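You operate a simulated robot arm through the tools that you are given. There is no shell and no other tool. Be economical: measure what you need, move in short steps, check, and stop when the job is done.

Carry out the task below with a simulated robot arm. There is one attempt and no reset: what you move stays moved.

TASK
Put the metal block marked "ONE" from the bench one on top of the sheet marked dish and the metal block labelled "SIX" on top of the panel marked tail. Then take the metal post marked seven and put it on top of the grey shim pack.

It is judged by the outcome, as a careful person would: the job done as asked, and still so three seconds after it is handed in. It fails if anything else is knocked over, pushed out of place, dropped, spilled or broken.

THE ROBOT
A 7-joint arm with a two-finger parallel gripper, fixed in place. Base frame: the origin is at the foot of the arm, x ahead of it, y to its left, z up; the work surface is at about z = 0. Lengths are in mm, angles in degrees, forces in N, time in s.
With the tool pointing down near the work surface it reaches from about 220 to 580 mm from the base axis. Its first joint turns from -66.0 to 66.0 degrees. Payload 2.5 kg.
Tool frame: the origin (TCP) lies between the finger pads and is the grasp point; the fingertips stand 23 mm ahead of it; z points along the fingers, y is the line along which they close. The gripper opens to 94 mm. The fingers are 38 mm wide and 10 mm thick; the gripper's body (54 by 96 mm) begins 39 mm behind the TCP.
Orientation is told as [roll, pitch, yaw] about the base's x, y, z axes, in that order, counted from this pose: with the fingers straight down and closing along the base's y, the tool's x points along the base's -x, its y along +y and its z along -z.

THE INTERFACE
- The arm moves only by the tool send_rows. Its argument "moves" is a list of rows, each a list of 6 numbers: the shift along the tool's x, y, z in mm, then the turn, a rotation vector about the tool's x, y, z in degrees. In form: [[dx, dy, dz, wx, wy, wz], ...]. A call has 1 to 12 rows; each row shifts and turns the commanded pose from where the row before left it, along the tool's axes as they then stand. "jaw" is the gripper command, from -1 (shut) to 1 (fully open), values between in proportion, set as the call begins (left out, the last holds). A row lasts 0.2 s, in which the tool goes at most 50 mm and 8.6 degrees; a call with a longer step from one row to the next is refused whole, and so is a gripper value outside its range. A pose out of reach is approached as far as the arm can. The call stops where the force on the tool passes 40 N (or 10 N more than at its start, if that is more) or the arm is blocked; 0.2 s more then pass. The fingers move at their own pace (about 108 mm/s each) and stop on an object; they squeeze with about 45 N. The grip force told is the motor's: it shows also when the fingers shut on nothing. Time passes only in rows, and 0.2 s behind the last, so rows that do not move let the fingers close. It gives the time, the measured TCP pose, the force on the tool (base axes), the opening and the grip force at its end, in the units of the frame above (readings bear some noise).
- Cameras (640 x 400 px; columns grow to the right, rows downward): "scene" is fixed at [121.3, -422.5, 520.4]; the picture's right is [0.75, -0.66, 0.00], its down [-0.50, -0.57, -0.65] and it looks along [0.43, 0.49, -0.76] (base axes); focal length 214 px, centre (320, 200). "wrist" rides on the gripper at [-39, 0, -44] in the tool frame; the picture's right is [0.00, -1.00, 0.00], its down [0.97, 0.00, -0.24] and it looks along [0.24, 0.00, 0.97] (tool axes); focal length 218 px, centre (320, 200).
- camera(camera): a new picture of that camera. No time passes.
- locate(camera, pixels): for up to 12 pixels [column, row] of the newest picture of that camera ("zoom" is the newest enlarged one), the place [x, y, z] in the base frame of the surface seen there, good to about 3 mm. No time passes.
- inspect(camera, box): a new picture of the part [left, top, right, bottom] of that camera's present view, enlarged. No time passes.
- close_job(): hands the job in; it is judged then, once.

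Work in short steps. Measure before you move; look again where a grasp or a placing could have gone wrong, and mend it. You have 80 turns and 34 pictures in all, the two below and enlarged ones among them. Open the gripper and draw the arm clear of the work before you hand the job in, unless the task says otherwise; then end with one line.

The tools are called after "Request:" as name(argument=value, ...) on one line, values as JSON. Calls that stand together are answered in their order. send_rows: Moves the arm, as the interface text tells. Its arguments: {"type":"object","properties":{"moves":{"type":"array","items":{"type":"array","items":{"type":"number"}}},"jaw":{"type":"number"}},"required":["moves"]} The other tools are called the same way: camera (camera) takes a picture; locate (camera, pixels) gives the place of the surface under pixels of a picture; inspect (camera, box) takes an enlarged picture of a part of a camera's view; close_job () hands the job in.

At the start:

```text
time_s: 0.0
tcp_pos: [397.9, 58.5, 341.9]
orientation: [0.0, 0.1, 0.0]
ft_force: [-0.5, 0.5, 0.1]
grip_width: 93.9
grip_force: 0.0
```

scene: 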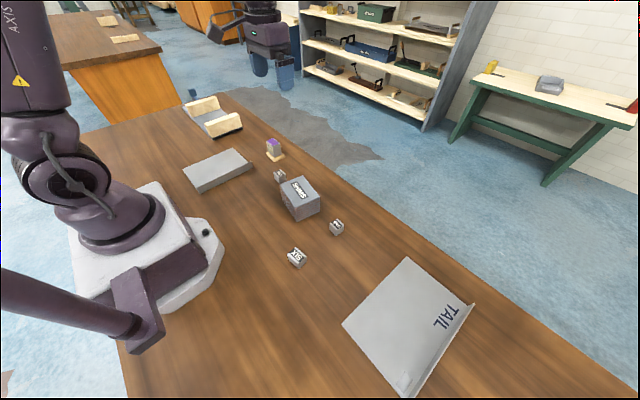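
wrist: 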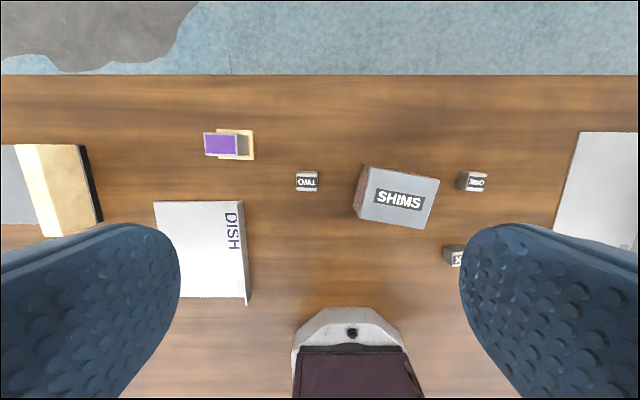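

The pictures show small blocks near (296,257), (337,227), (280,176), a post at (274,149) and the sheets. I enlarge to read the labels.

Request:
inspect(camera="scene", box=[170, 80, 370, 280])

Request:
inspect(camera="wrist", box=[180, 110, 500, 310])

```text
2.00 times, centred on (270, 180) of scene
```

zoom: 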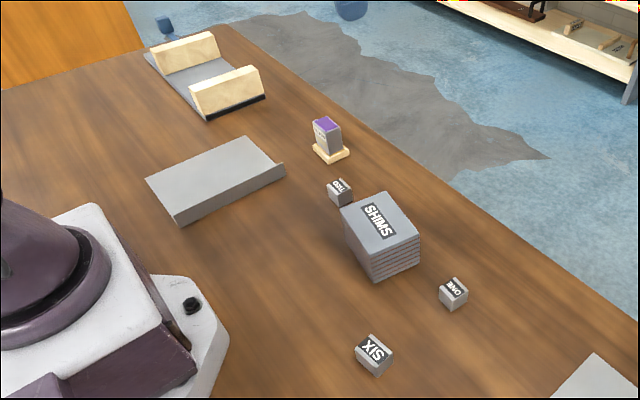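

```text
2.00 times, centred on (340, 210) of wrist
```

zoom: 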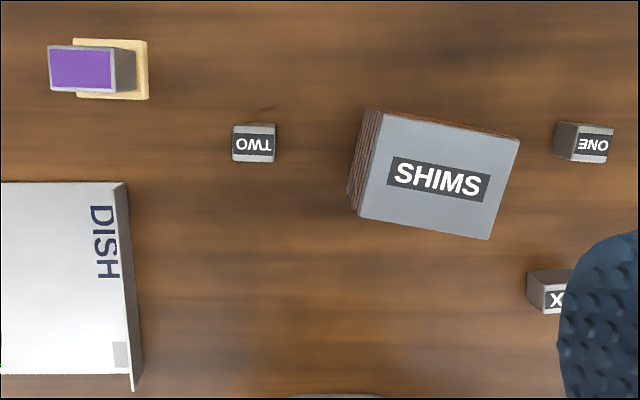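

The post at wrist (225,145) appears to stand on a wooden foot; I zoom on its label and locate block corners in the wrist picture.

Request:
inspect(camera="scene", box=[254, 128, 304, 192])

Request:
locate(camera="wrist", pixels=[[470, 174], [487, 174], [484, 191], [467, 191], [206, 135], [237, 135], [237, 155], [206, 155], [250, 133], [250, 157], [397, 200], [245, 152]])

Request:
locate(camera="wrist", pixels=[[156, 203], [240, 203], [240, 295], [180, 295], [246, 203], [247, 303], [366, 166], [438, 180], [424, 228], [361, 218], [297, 174], [316, 190]])

Request:
locate(camera="scene", pixels=[[288, 258], [296, 248], [306, 257], [297, 268], [330, 226], [338, 218], [345, 226], [407, 258], [344, 325], [400, 385], [466, 302], [474, 305]])

```text
6.25 times, centred on (279, 160) of scene
```

zoom: 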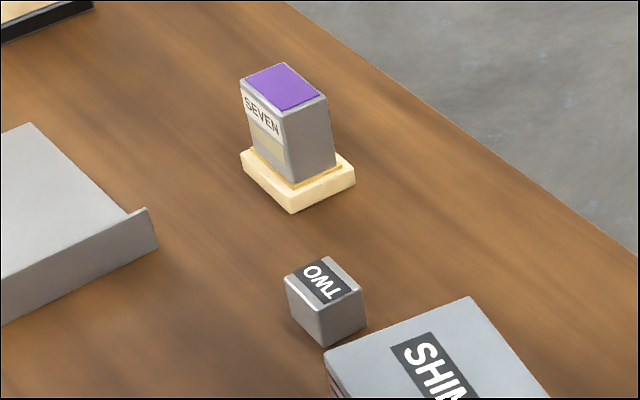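

```text
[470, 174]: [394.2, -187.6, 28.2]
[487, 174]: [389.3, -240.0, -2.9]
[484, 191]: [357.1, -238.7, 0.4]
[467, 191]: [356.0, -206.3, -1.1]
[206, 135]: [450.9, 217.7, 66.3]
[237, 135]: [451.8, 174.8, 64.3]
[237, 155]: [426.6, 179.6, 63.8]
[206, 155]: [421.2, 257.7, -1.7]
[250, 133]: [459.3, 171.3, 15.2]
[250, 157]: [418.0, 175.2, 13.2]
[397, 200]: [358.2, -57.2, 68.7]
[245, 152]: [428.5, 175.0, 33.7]
```

```text
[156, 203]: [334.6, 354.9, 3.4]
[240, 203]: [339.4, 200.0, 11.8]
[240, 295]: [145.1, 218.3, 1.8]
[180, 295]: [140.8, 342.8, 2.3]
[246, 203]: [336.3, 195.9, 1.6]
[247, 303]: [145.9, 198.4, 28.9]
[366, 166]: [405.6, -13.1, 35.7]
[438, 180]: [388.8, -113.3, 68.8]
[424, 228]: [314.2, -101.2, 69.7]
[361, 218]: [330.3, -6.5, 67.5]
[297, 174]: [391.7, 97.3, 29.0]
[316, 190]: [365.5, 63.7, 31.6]
```

```text
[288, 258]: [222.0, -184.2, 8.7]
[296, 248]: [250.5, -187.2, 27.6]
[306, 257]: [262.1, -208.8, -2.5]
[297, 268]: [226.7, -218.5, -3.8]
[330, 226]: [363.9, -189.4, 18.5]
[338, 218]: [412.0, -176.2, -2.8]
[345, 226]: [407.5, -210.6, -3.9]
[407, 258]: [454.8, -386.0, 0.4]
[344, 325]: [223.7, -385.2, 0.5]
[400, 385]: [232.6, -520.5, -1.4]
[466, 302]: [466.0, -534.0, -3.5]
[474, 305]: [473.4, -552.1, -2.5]
```

Post seven sits in a wooden socket at about (438,197). ONE is near (378,-196), SIX near (243,-200). I go above the latter two for a closer look.

Request:
send_rows(moves=[[9, -36, 20, 0, 0, 0], [9, -36, 20, 0, 0, 0], [10, -36, 20, 0, 0, 0], [10, -36, 20, 0, 0, 0], [10, -36, 20, 0, 0, 0], [10, -36, 20, 0, 0, 0], [10, -37, 22, 0, 0, 0]], jaw=1)

Request:
camera(camera="wrist")

```text
time_s: 1.6
tcp_pos: [331.5, -196.3, 198.8]
orientation: [-0.1, 0.0, 0.2]
ft_force: [-0.5, 0.7, -0.1]
grip_width: 93.9
grip_force: 0.1
```

```text
28 pictures are left
```

wrist: 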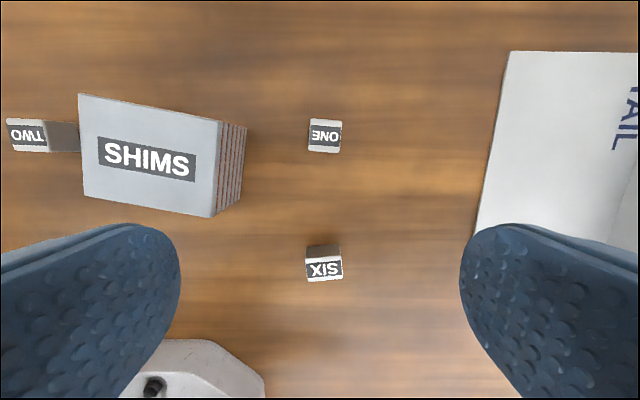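

Request:
locate(camera="wrist", pixels=[[311, 121], [339, 121], [338, 150], [311, 149], [308, 261], [340, 260], [341, 279], [309, 281], [510, 54], [480, 224], [600, 150], [560, 100]])

Request:
inspect(camera="wrist", box=[270, 100, 380, 300])

```text
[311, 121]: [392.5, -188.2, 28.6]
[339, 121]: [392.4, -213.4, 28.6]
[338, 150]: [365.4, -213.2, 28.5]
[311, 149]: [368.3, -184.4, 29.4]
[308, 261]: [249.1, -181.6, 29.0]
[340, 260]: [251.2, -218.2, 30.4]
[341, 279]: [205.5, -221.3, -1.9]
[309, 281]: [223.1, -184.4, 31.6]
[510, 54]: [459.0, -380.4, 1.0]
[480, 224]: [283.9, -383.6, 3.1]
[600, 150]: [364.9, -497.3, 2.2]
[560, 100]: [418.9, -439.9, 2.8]
```

```text
2.00 times, centred on (325, 200) of wrist
```

zoom: 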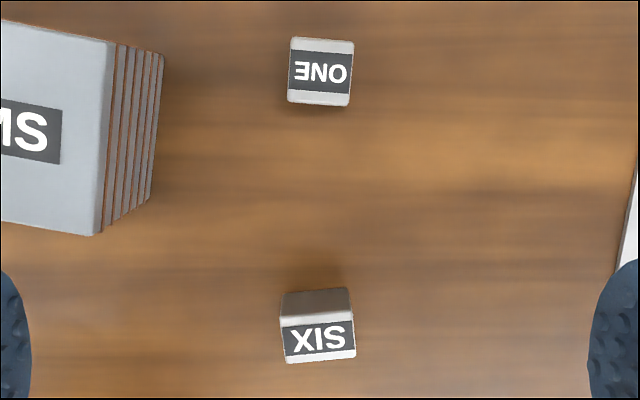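

ONE is centred near (380,-200), top z≈29, nearly square to the axes. I go above it and descend with the jaw half open.

Request:
send_rows(moves=[[-24, -2, 20, 0, 0, 0], [-24.5, -1.7, 30, 0, 0, 0], [0, 0, 40, 0, 0, 0], [0, 0, 35, 0, 0, 0], [0, 0, 25, 0, 0, 0], [0, 0, 15, 0, 0, 0], [0, 0, 7, 0, 0, 0]], jaw=0.3)

Request:
send_rows(moves=[[0, 0, 0, 0, 0, 0], [0, 0, 0, 0, 0, 0], [0, 0, 0, 0, 0, 0]], jaw=-1)

```text
time_s: 3.2
tcp_pos: [380.2, -198.4, 26.9]
orientation: [0.0, 0.0, 0.1]
ft_force: [0.4, -1.0, 0.3]
grip_width: 61.3
grip_force: 0.0
```

```text
time_s: 4.0
tcp_pos: [378.4, -198.9, 27.3]
orientation: [0.1, 0.1, 0.0]
ft_force: [-0.1, -0.2, -0.3]
grip_width: 29.0
grip_force: 45.0
```

Gripped at 29 mm. I lift and carry it over to the dish, target (250,280).

Request:
send_rows(moves=[[0, 0, -20, 0, 0, 0], [0, 0, -40, 0, 0, 0], [0, 0, -50, 0, 0, 0], [0, 0, -50, 0, 0, 0]])

Request:
send_rows(moves=[[11.7, 43.5, 0, 0, 0, 0], [11.7, 43.5, 0, 0, 0, 0], [11.7, 43.5, 0, 0, 0, 0], [11.7, 43.5, 0, 0, 0, 0], [11.7, 43.5, 0, 0, 0, 0], [11.7, 43.5, 0, 0, 0, 0], [11.7, 43.5, 0, 0, 0, 0], [11.7, 43.5, 0, 0, 0, 0], [11.7, 43.5, 0, 0, 0, 0], [11.7, 43.5, 0, 0, 0, 0], [11.7, 43.5, 0, 0, 0, 0]])

Request:
camera(camera="wrist")

```text
time_s: 5.0
tcp_pos: [380.1, -199.2, 189.0]
orientation: [0.0, 0.0, -0.1]
ft_force: [0.2, 0.4, -0.9]
grip_width: 29.2
grip_force: 45.2
```

```text
time_s: 7.4
tcp_pos: [250.5, 278.5, 186.9]
orientation: [0.0, 0.0, 0.0]
ft_force: [-0.3, 0.3, -0.7]
grip_width: 29.5
grip_force: 44.9
```

```text
26 pictures are left
```

wrist: 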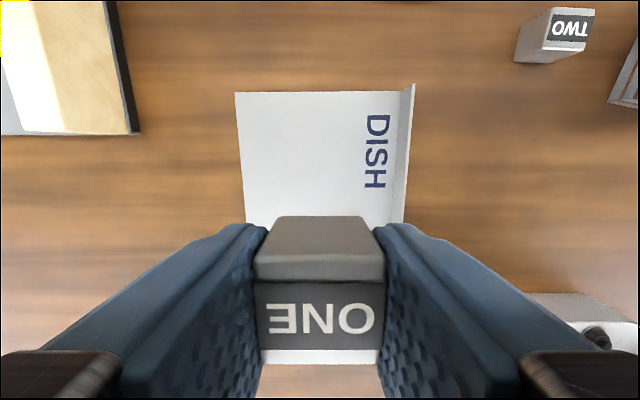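

The block is held well. I check the extents of the dish here.

Request:
locate(camera="wrist", pixels=[[237, 95], [246, 218], [395, 95], [402, 150], [392, 215], [412, 90], [300, 150], [340, 190], [378, 212]])

```text
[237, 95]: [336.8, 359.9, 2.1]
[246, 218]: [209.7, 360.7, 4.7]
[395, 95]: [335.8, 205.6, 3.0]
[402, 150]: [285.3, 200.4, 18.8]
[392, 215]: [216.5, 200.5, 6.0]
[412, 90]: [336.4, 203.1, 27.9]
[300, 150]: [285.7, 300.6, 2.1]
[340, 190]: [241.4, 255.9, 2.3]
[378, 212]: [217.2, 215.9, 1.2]
```

Dish surface lies at z≈2–3 for y 203–360, so (250,279) is well inside. Descend gently to just above contact.

Request:
send_rows(moves=[[0, 0, 40, 0, 0, 0], [0, 0, 45, 0, 0, 0], [0, 0, 35, 0, 0, 0], [0, 0, 20, 0, 0, 0], [0, 0, 10, 0, 0, 0], [0, 0, 4, 0, 0, 0], [0, 0, 2, 0, 0, 0], [0, 0, 1, 0, 0, 0], [0, 0, 0, 0, 0, 0]])

```text
time_s: 9.4
tcp_pos: [251.2, 278.6, 31.1]
orientation: [-0.1, 0.0, 0.0]
ft_force: [-0.8, 0.2, -0.9]
grip_width: 29.2
grip_force: 44.6
```

Request:
send_rows(moves=[[0, 0, 0.7, 0, 0, 0], [0, 0, 0.7, 0, 0, 0], [0, 0, 0.5, 0, 0, 0], [0, 0, 0.5, 0, 0, 0]])

```text
time_s: 10.4
tcp_pos: [250.3, 279.2, 30.3]
orientation: [0.1, 0.0, 0.0]
ft_force: [-6.7, -6.4, 35.9]
grip_width: 29.4
grip_force: 44.7
```

Contact (36 N). I back off slightly, release partly, then rise.

Request:
send_rows(moves=[[0, 0, -1.2, 0, 0, 0], [0, 0, 0, 0, 0, 0]])

Request:
send_rows(moves=[[0, 0, 0, 0, 0, 0], [0, 0, 0, 0, 0, 0], [0, 0, -10, 0, 0, 0], [0, 0, -30, 0, 0, 0], [0, 0, -45, 0, 0, 0], [0, 0, -45, 0, 0, 0], [0, 0, -40, 0, 0, 0]], jaw=0.1)

Request:
camera(camera="wrist")

```text
time_s: 11.0
tcp_pos: [252.4, 280.4, 30.2]
orientation: [0.1, -0.1, -0.1]
ft_force: [-0.8, -0.3, 15.1]
grip_width: 29.3
grip_force: 45.1
```

```text
time_s: 12.6
tcp_pos: [249.5, 279.9, 200.3]
orientation: [-0.1, 0.0, 0.0]
ft_force: [0.7, -0.5, 0.2]
grip_width: 51.9
grip_force: 0.1
```

```text
25 pictures are left
```

wrist: 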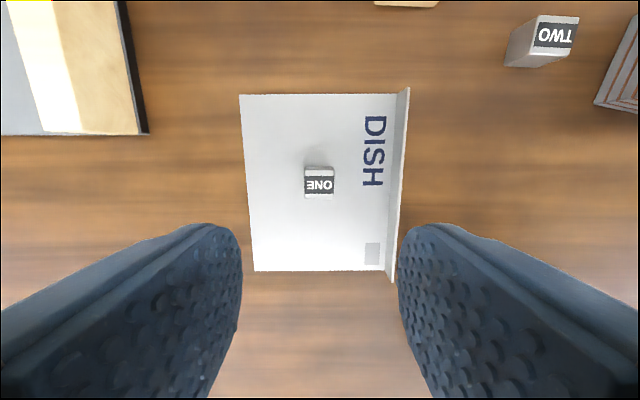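

ONE stands on the dish. Now over to SIX, bowing outward around the base.

Request:
send_rows(moves=[[-16, -43.7, 0, 0, 0, 0], [-16, -43.7, 0, 0, 0, 0], [-16, -43.7, 0, 0, 0, 0], [-16, -43.7, 0, 0, 0, 0], [-16, -43.7, 0, 0, 0, 0], [0, -43.7, 0, 0, 0, 0], [18.7, -43.7, 0, 0, 0, 0], [18.7, -43.7, 0, 0, 0, 0], [18.7, -43.7, 0, 0, 0, 0], [18.7, -43.7, 0, 0, 0, 0], [18.7, -43.7, 0, 0, 0, 0], [0, 0, 20, 0, 0, 0]], jaw=0.3)

Request:
camera(camera="wrist")

```text
time_s: 15.2
tcp_pos: [237.7, -199.9, 180.0]
orientation: [0.0, 0.0, 0.0]
ft_force: [0.7, 0.4, 0.3]
grip_width: 61.1
grip_force: 0.1
```

```text
24 pictures are left
```

wrist: 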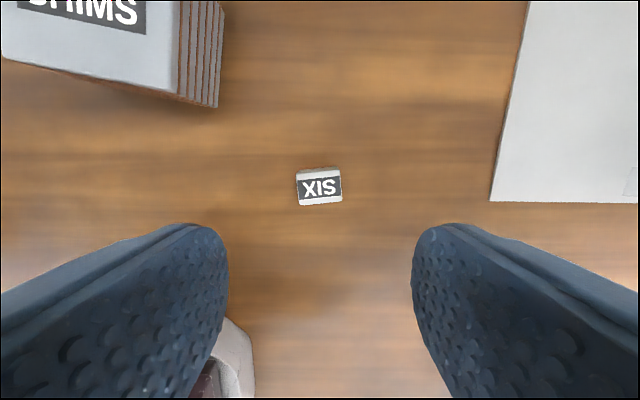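

Request:
locate(camera="wrist", pixels=[[299, 173], [338, 170], [341, 200], [301, 203], [319, 188], [492, 200], [525, 15], [600, 100]])

```text
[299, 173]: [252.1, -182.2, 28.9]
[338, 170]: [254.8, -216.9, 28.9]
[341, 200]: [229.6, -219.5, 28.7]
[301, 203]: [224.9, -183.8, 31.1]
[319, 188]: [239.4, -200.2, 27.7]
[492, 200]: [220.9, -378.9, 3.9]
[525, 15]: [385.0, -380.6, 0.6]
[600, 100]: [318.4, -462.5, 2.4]
```

SIX centre (240,-200.5), turned about +4.5°. I turn the tool to match and descend.

Request:
send_rows(moves=[[-2, -0.6, 30, 0, 0, 0], [0, 0, 40, 0, 0, -4], [0, 0, 35, 0, 0, 0], [0, 0, 25, 0, 0, 0], [0, 0, 16, 0, 0, 0], [0, 0, 7, 0, 0, 0]])

Request:
send_rows(moves=[[0, 0, 0, 0, 0, 0], [0, 0, 0, 0, 0, 0], [0, 0, 0, 0, 0, 0]], jaw=-1)

Request:
send_rows(moves=[[0, 0, -15, 0, 0, 0], [0, 0, -40, 0, 0, 0], [0, 0, -40, 0, 0, 4], [0, 0, 0, 0, 0, 0]])

```text
time_s: 16.6
tcp_pos: [239.2, -200.8, 27.1]
orientation: [0.0, 0.0, 4.0]
ft_force: [1.5, -0.9, 1.1]
grip_width: 60.9
grip_force: 0.1
```

```text
time_s: 17.4
tcp_pos: [239.0, -200.3, 27.7]
orientation: [0.0, 0.1, 4.0]
ft_force: [0.7, -0.8, -0.4]
grip_width: 39.5
grip_force: 44.7
```

```text
time_s: 18.4
tcp_pos: [238.6, -201.1, 123.1]
orientation: [0.0, 0.0, -0.1]
ft_force: [0.8, 0.4, 0.0]
grip_width: 39.3
grip_force: 44.7
```

SIX held. Carry to the tail panel at (300,-445).

Request:
send_rows(moves=[[-10.2, -40.7, 0, 0, 0, 0], [-10.2, -40.7, 0, 0, 0, 0], [-10.2, -40.7, 0, 0, 0, 0], [-10.2, -40.7, 0, 0, 0, 0], [-10.2, -40.7, 0, 0, 0, 0], [-10.2, -40.7, 0, 0, 0, 0], [0, 0, 10, 0, 0, 0]])

Request:
camera(camera="scene")

```text
time_s: 20.0
tcp_pos: [299.0, -445.5, 113.5]
orientation: [0.1, 0.0, 0.1]
ft_force: [0.0, -0.2, -0.9]
grip_width: 39.2
grip_force: 44.5
```

```text
23 pictures are left
```

scene: 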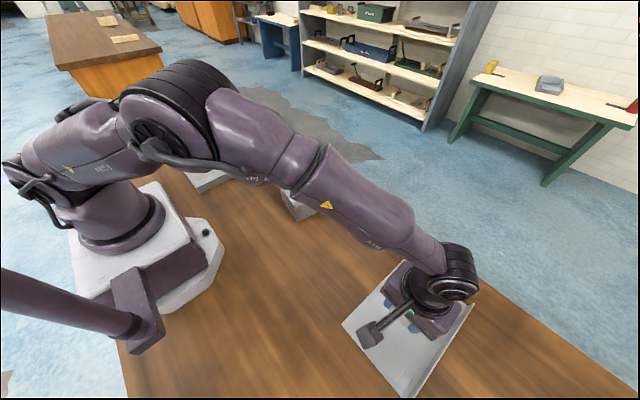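

Over the panel, clear of its lip. Descend to just above contact, then finely.

Request:
send_rows(moves=[[0, 0, 35, 0, 0, 0], [0, 0, 25, 0, 0, 0], [0, 0, 13, 0, 0, 0], [0, 0, 6, 0, 0, 0], [0, 0, 2.5, 0, 0, 0], [0, 0, 0.7, 0, 0, 0], [0, 0, 0.6, 0, 0, 0]])

```text
time_s: 21.6
tcp_pos: [301.5, -445.6, 30.3]
orientation: [-0.1, -0.1, -0.1]
ft_force: [-1.5, 3.1, 8.4]
grip_width: 39.3
grip_force: 45.4
```

Light contact (8 N). Release and rise.

Request:
send_rows(moves=[[0, 0, 0, 0, 0, 0], [0, 0, 0, 0, 0, 0], [0, 0, -10, 0, 0, 0], [0, 0, -30, 0, 0, 0], [0, 0, -45, 0, 0, 0], [0, 0, -45, 0, 0, 0], [0, 0, -40, 0, 0, 0]], jaw=0.3)

Request:
camera(camera="wrist")

```text
time_s: 23.2
tcp_pos: [301.2, -444.6, 198.4]
orientation: [-0.1, 0.0, 0.0]
ft_force: [-0.6, 0.1, 0.4]
grip_width: 61.3
grip_force: 0.1
```

```text
22 pictures are left
```

wrist: 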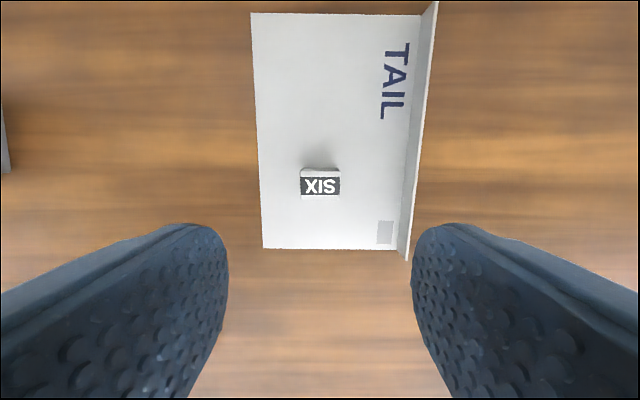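

SIX is on the panel. Next I pass over the shim pack and measure it.

Request:
send_rows(moves=[[-5, 43, 0, 0, 0, 0], [-5, 43, 0, 0, 0, 0], [-5, 43, 0, 0, 0, 0], [-5, 43, 0, 0, 0, 0], [-5, 43, 0, 0, 0, 0], [-5, 43, 0, 0, 0, 0], [-5, 43, 0, 0, 0, 0], [-5, 43, 0, 0, 0, 0], [-5, 43, 0, 0, 0, 0]])

Request:
camera(camera="wrist")

```text
time_s: 25.2
tcp_pos: [346.8, -56.6, 198.7]
orientation: [0.0, -0.1, -0.1]
ft_force: [0.2, -0.2, -0.4]
grip_width: 61.0
grip_force: 0.1
```

```text
21 pictures are left
```

wrist: 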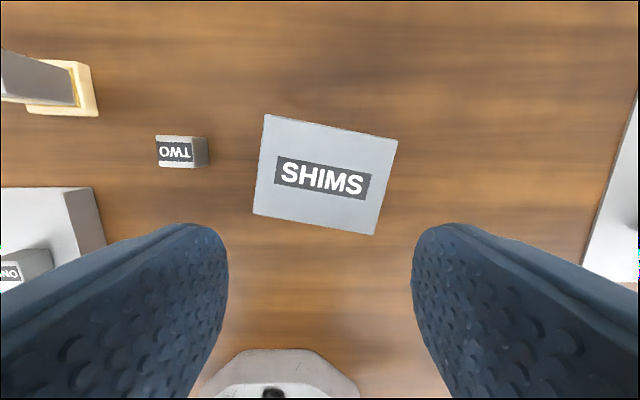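

Request:
locate(camera="wrist", pixels=[[267, 117], [394, 142], [372, 231], [256, 212], [322, 177], [300, 150]])

Request:
send_rows(moves=[[-11, 42, 0, 0, 0, 0], [-11, 42, 0, 0, 0, 0], [-11, 42, 0, 0, 0, 0], [-11, 42, 0, 0, 0, 0], [-11, 42, 0, 0, 0, 0], [-10, 43, 0, 0, 0, 0]])

Request:
camera(camera="wrist")

```text
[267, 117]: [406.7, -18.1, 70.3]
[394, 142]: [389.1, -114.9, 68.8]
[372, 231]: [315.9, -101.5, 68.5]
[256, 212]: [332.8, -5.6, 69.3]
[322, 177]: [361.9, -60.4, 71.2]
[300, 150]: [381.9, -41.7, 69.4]
```

```text
time_s: 26.6
tcp_pos: [410.2, 194.5, 201.0]
orientation: [0.0, 0.0, 0.0]
ft_force: [-0.1, 0.3, -0.1]
grip_width: 60.9
grip_force: 0.1
```

```text
20 pictures are left
```

wrist: 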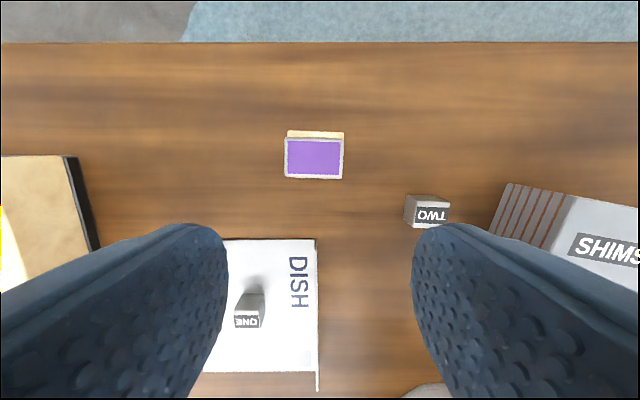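

Request:
locate(camera="wrist", pixels=[[287, 140], [341, 140], [341, 176], [287, 175], [290, 132], [343, 133], [314, 158]])

Request:
inspect(camera="wrist", box=[270, 120, 360, 190])

Request:
inspect(camera="scene", box=[224, 118, 304, 192])

```text
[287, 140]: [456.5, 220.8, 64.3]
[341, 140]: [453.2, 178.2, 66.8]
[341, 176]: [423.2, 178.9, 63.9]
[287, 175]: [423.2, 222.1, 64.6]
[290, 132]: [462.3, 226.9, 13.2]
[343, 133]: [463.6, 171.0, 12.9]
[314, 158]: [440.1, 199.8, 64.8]
```

```text
5.71 times, centred on (315, 155) of wrist
```

zoom: 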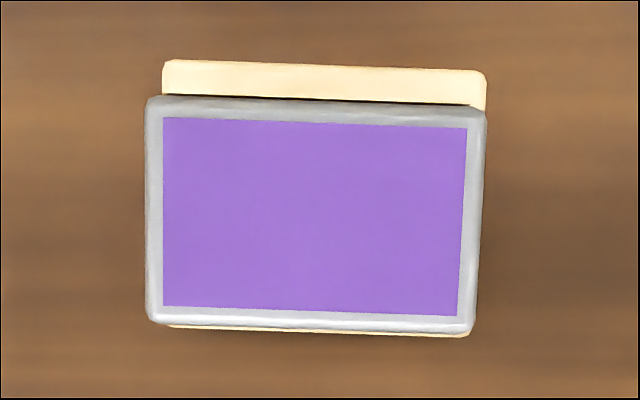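

```text
5.41 times, centred on (264, 155) of scene
```

zoom: 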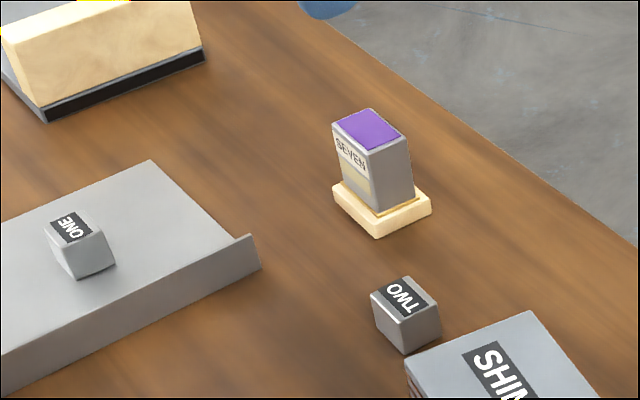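

Post centred (439.5,200), about 44 mm in y and 32 in x, top z 65, yaw ≈ -2.3°; socket top z≈13. I descend with the jaw open to ~70 and tips staying above the socket.

Request:
send_rows(moves=[[-15, 3, 20, 0, 0, 0], [-14.3, 2.5, 20, 0, 0, 0], [0, 0, 35, 0, 0, 2.3], [0, 0, 35, 0, 0, 0], [0, 0, 25, 0, 0, 0], [0, 0, 15, 0, 0, 0], [0, 0, 8, 0, 0, 0], [0, 0, 0, 0, 0, 0]], jaw=0.5)

Request:
camera(camera="wrist")

```text
time_s: 28.4
tcp_pos: [439.8, 200.2, 41.5]
orientation: [0.0, 0.0, -2.2]
ft_force: [-0.4, 0.7, -0.3]
grip_width: 70.5
grip_force: 0.1
```

```text
17 pictures are left
```

wrist: 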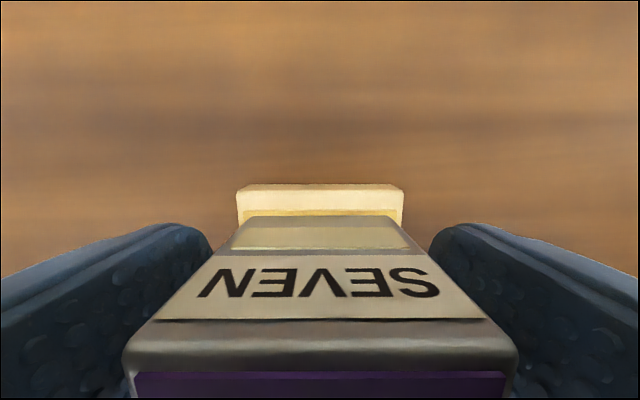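

Well centred between the pads, clear of the socket. Close.

Request:
send_rows(moves=[[0, 0, 0, 0, 0, 0], [0, 0, 0, 0, 0, 0], [0, 0, 0, 0, 0, 0]], jaw=-1)

Request:
send_rows(moves=[[0, 0, -3, 0, 0, 0], [0, 0, -6, 0, 0, 0], [0, 0, -10, 0, 0, 0], [0, 0, -15, 0, 0, 0]])

Request:
inspect(camera="scene", box=[224, 92, 324, 192])

```text
time_s: 29.2
tcp_pos: [438.9, 198.8, 42.9]
orientation: [0.0, 0.0, -2.2]
ft_force: [0.8, -0.7, -0.3]
grip_width: 47.9
grip_force: 45.2
```

```text
time_s: 30.2
tcp_pos: [440.0, 199.8, 75.9]
orientation: [0.0, 0.0, -2.2]
ft_force: [0.4, 0.0, -2.2]
grip_width: 47.6
grip_force: 45.0
```

```text
4.00 times, centred on (274, 142) of scene
```

zoom: 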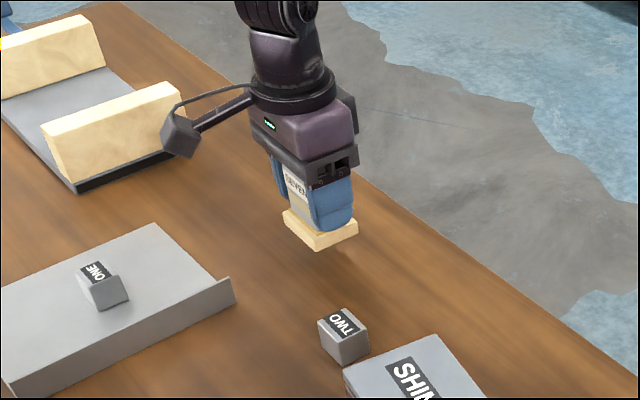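

The wooden foot seems to have risen with the post. I check with a locate and a close look.

Request:
locate(camera="zoom", pixels=[[290, 218], [318, 240], [350, 235], [318, 255], [270, 240], [340, 270]])

Request:
camera(camera="wrist")

Request:
inspect(camera="scene", box=[258, 130, 294, 160])

```text
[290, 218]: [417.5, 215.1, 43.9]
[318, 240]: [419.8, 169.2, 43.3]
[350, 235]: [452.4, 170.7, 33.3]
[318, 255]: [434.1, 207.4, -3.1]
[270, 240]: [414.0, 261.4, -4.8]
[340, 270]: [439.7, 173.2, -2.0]
```

```text
15 pictures are left
```

wrist: 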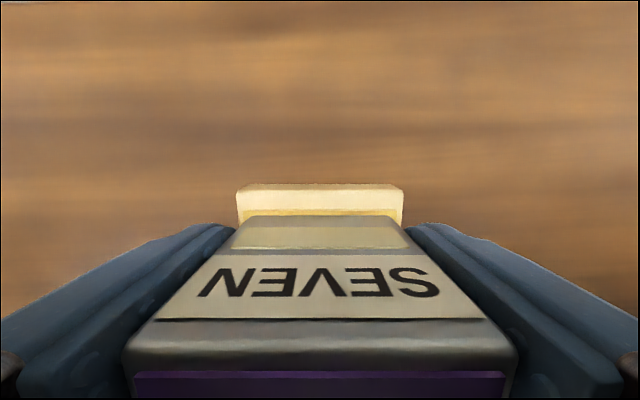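

```text
13.33 times, centred on (276, 145) of scene
```

zoom: 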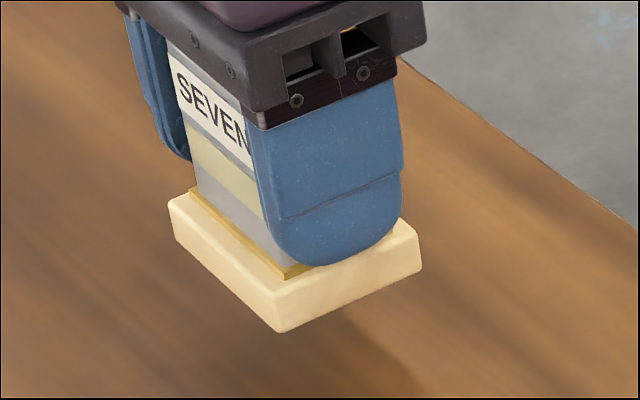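

The wooden foot is glued to the post (bead around the joint), so it is the post's own base; bottom is 42 mm under the TCP. I carry it over the shims, centre (361,-60), top z≈69.5, yaw ≈ -10°.

Request:
send_rows(moves=[[0, 0, -35, 0, 0, 0], [0, 0, -40, 0, 0, 0], [0, 0, -30, 0, 0, -2.2], [13.1, -43.3, 0, 0, 0, 0], [13.1, -43.3, 0, 0, 0, 0], [13.1, -43.3, 0, 0, 0, 0], [13.1, -43.3, 0, 0, 0, 0], [13.1, -43.3, 0, 0, 0, 0], [13.1, -43.3, 0, 0, 0, 0], [0, 0, 0, 0, 0, 5], [0, 0, 0, 0, 0, 5], [0, 0, 0, 0, 0, 0]])

Request:
camera(camera="wrist")

```text
time_s: 32.8
tcp_pos: [360.2, -61.8, 181.1]
orientation: [0.0, 0.0, -10.1]
ft_force: [0.2, -0.2, -2.0]
grip_width: 47.6
grip_force: 44.5
```

```text
13 pictures are left
```

wrist: 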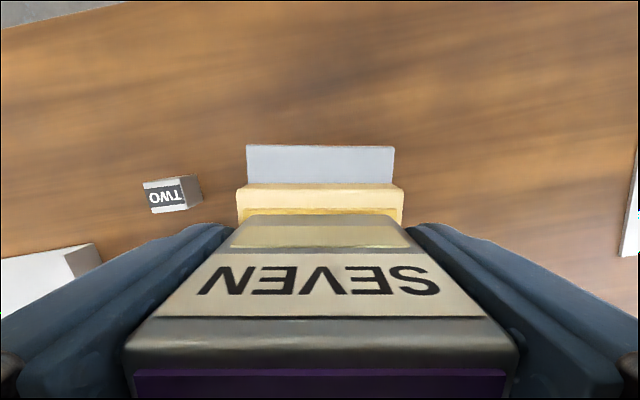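

Aligned with the pack. Descend to about 2 mm above contact.

Request:
send_rows(moves=[[0, 0, 20, 0, 0, 0], [0, 0, 20, 0, 0, 0], [0, 0, 13, 0, 0, 0], [0, 0, 8, 0, 0, 0], [0, 0, 3, 0, 0, 0], [0, 0, 2, 0, 0, 0], [0, 0, 0, 0, 0, 0]])

Request:
inspect(camera="scene", box=[260, 140, 350, 230])

```text
time_s: 34.4
tcp_pos: [361.7, -59.2, 115.1]
orientation: [0.0, -0.1, -10.1]
ft_force: [0.1, 0.8, -1.6]
grip_width: 47.7
grip_force: 44.8
```

```text
4.44 times, centred on (305, 185) of scene
```

zoom: 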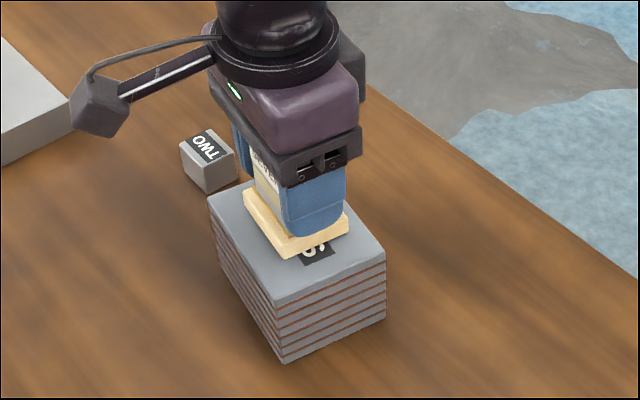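

Positioned over the pack, a little above it. Lower finely.

Request:
send_rows(moves=[[0, 0, 0.7, 0, 0, 0], [0, 0, 0.7, 0, 0, 0], [0, 0, 0.6, 0, 0, 0]])

```text
time_s: 35.2
tcp_pos: [359.7, -59.8, 113.8]
orientation: [0.0, 0.0, -10.0]
ft_force: [-0.4, 0.9, -2.3]
grip_width: 47.8
grip_force: 44.4
```

Request:
send_rows(moves=[[0, 0, 0.6, 0, 0, 0], [0, 0, 0.6, 0, 0, 0]])

```text
time_s: 35.8
tcp_pos: [361.3, -59.5, 112.7]
orientation: [0.1, 0.1, -10.1]
ft_force: [-1.7, 0.0, 3.4]
grip_width: 48.0
grip_force: 44.7
```

Contact has begun (+3 N against -2 hanging). Lower 0.2 more and open gently, then rise straight up.

Request:
send_rows(moves=[[0, 0, 0.2, 0, 0, 0]])

Request:
send_rows(moves=[[0, 0, 0, 0, 0, 0], [0, 0, 0, 0, 0, 0], [0, 0, -8, 0, 0, 0], [0, 0, -20, 0, 0, 0], [0, 0, -40, 0, 0, 0], [0, 0, -45, 0, 0, 0], [0, 0, -45, 0, 0, 0]], jaw=0.5)

Request:
send_rows(moves=[[-20, 35, -20, 0, 0, -5], [-20, 35, -20, 0, 0, -5], [-10, 40, 0, 0, 0, 0], [-10, 40, 0, 0, 0, 0]])

Request:
camera(camera="scene")

Request:
inspect(camera="scene", box=[240, 120, 360, 240])

```text
time_s: 36.2
tcp_pos: [361.3, -60.0, 111.1]
orientation: [0.0, 0.1, -10.0]
ft_force: [-2.7, 0.0, 7.5]
grip_width: 47.8
grip_force: 45.0
```

```text
time_s: 37.8
tcp_pos: [359.7, -59.1, 269.6]
orientation: [-0.1, 0.1, -10.2]
ft_force: [0.2, 0.2, -0.1]
grip_width: 70.3
grip_force: 0.1
```

```text
time_s: 38.8
tcp_pos: [429.0, 86.5, 308.7]
orientation: [0.0, 0.0, -0.2]
ft_force: [-0.1, 0.3, 0.3]
grip_width: 70.4
grip_force: 0.1
```

```text
11 pictures are left
```

scene: 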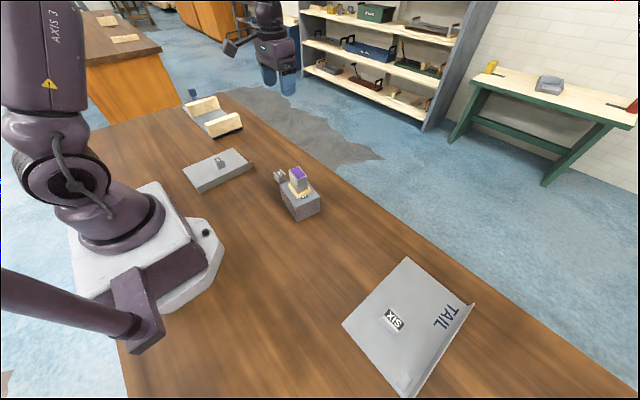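

```text
3.33 times, centred on (300, 180) of scene
```

zoom: 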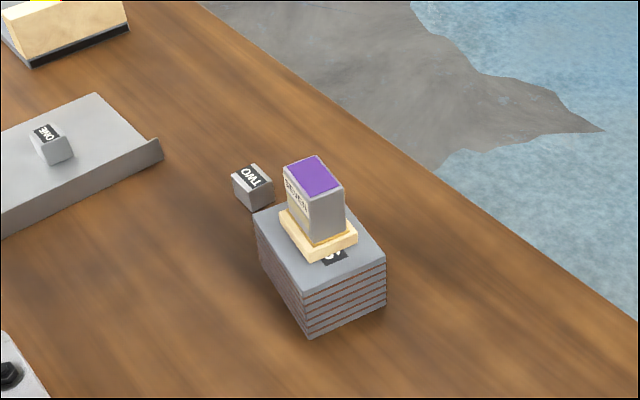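

All three pieces are in place and the arm is clear, so I hand the job in.

Request:
close_job()

```text
The job is handed in.
```

The job is done and handed in: ONE is on the dish sheet, SIX is on the tail panel, and post seven, with the wooden foot that came up with it, stands on the grey shim pack.
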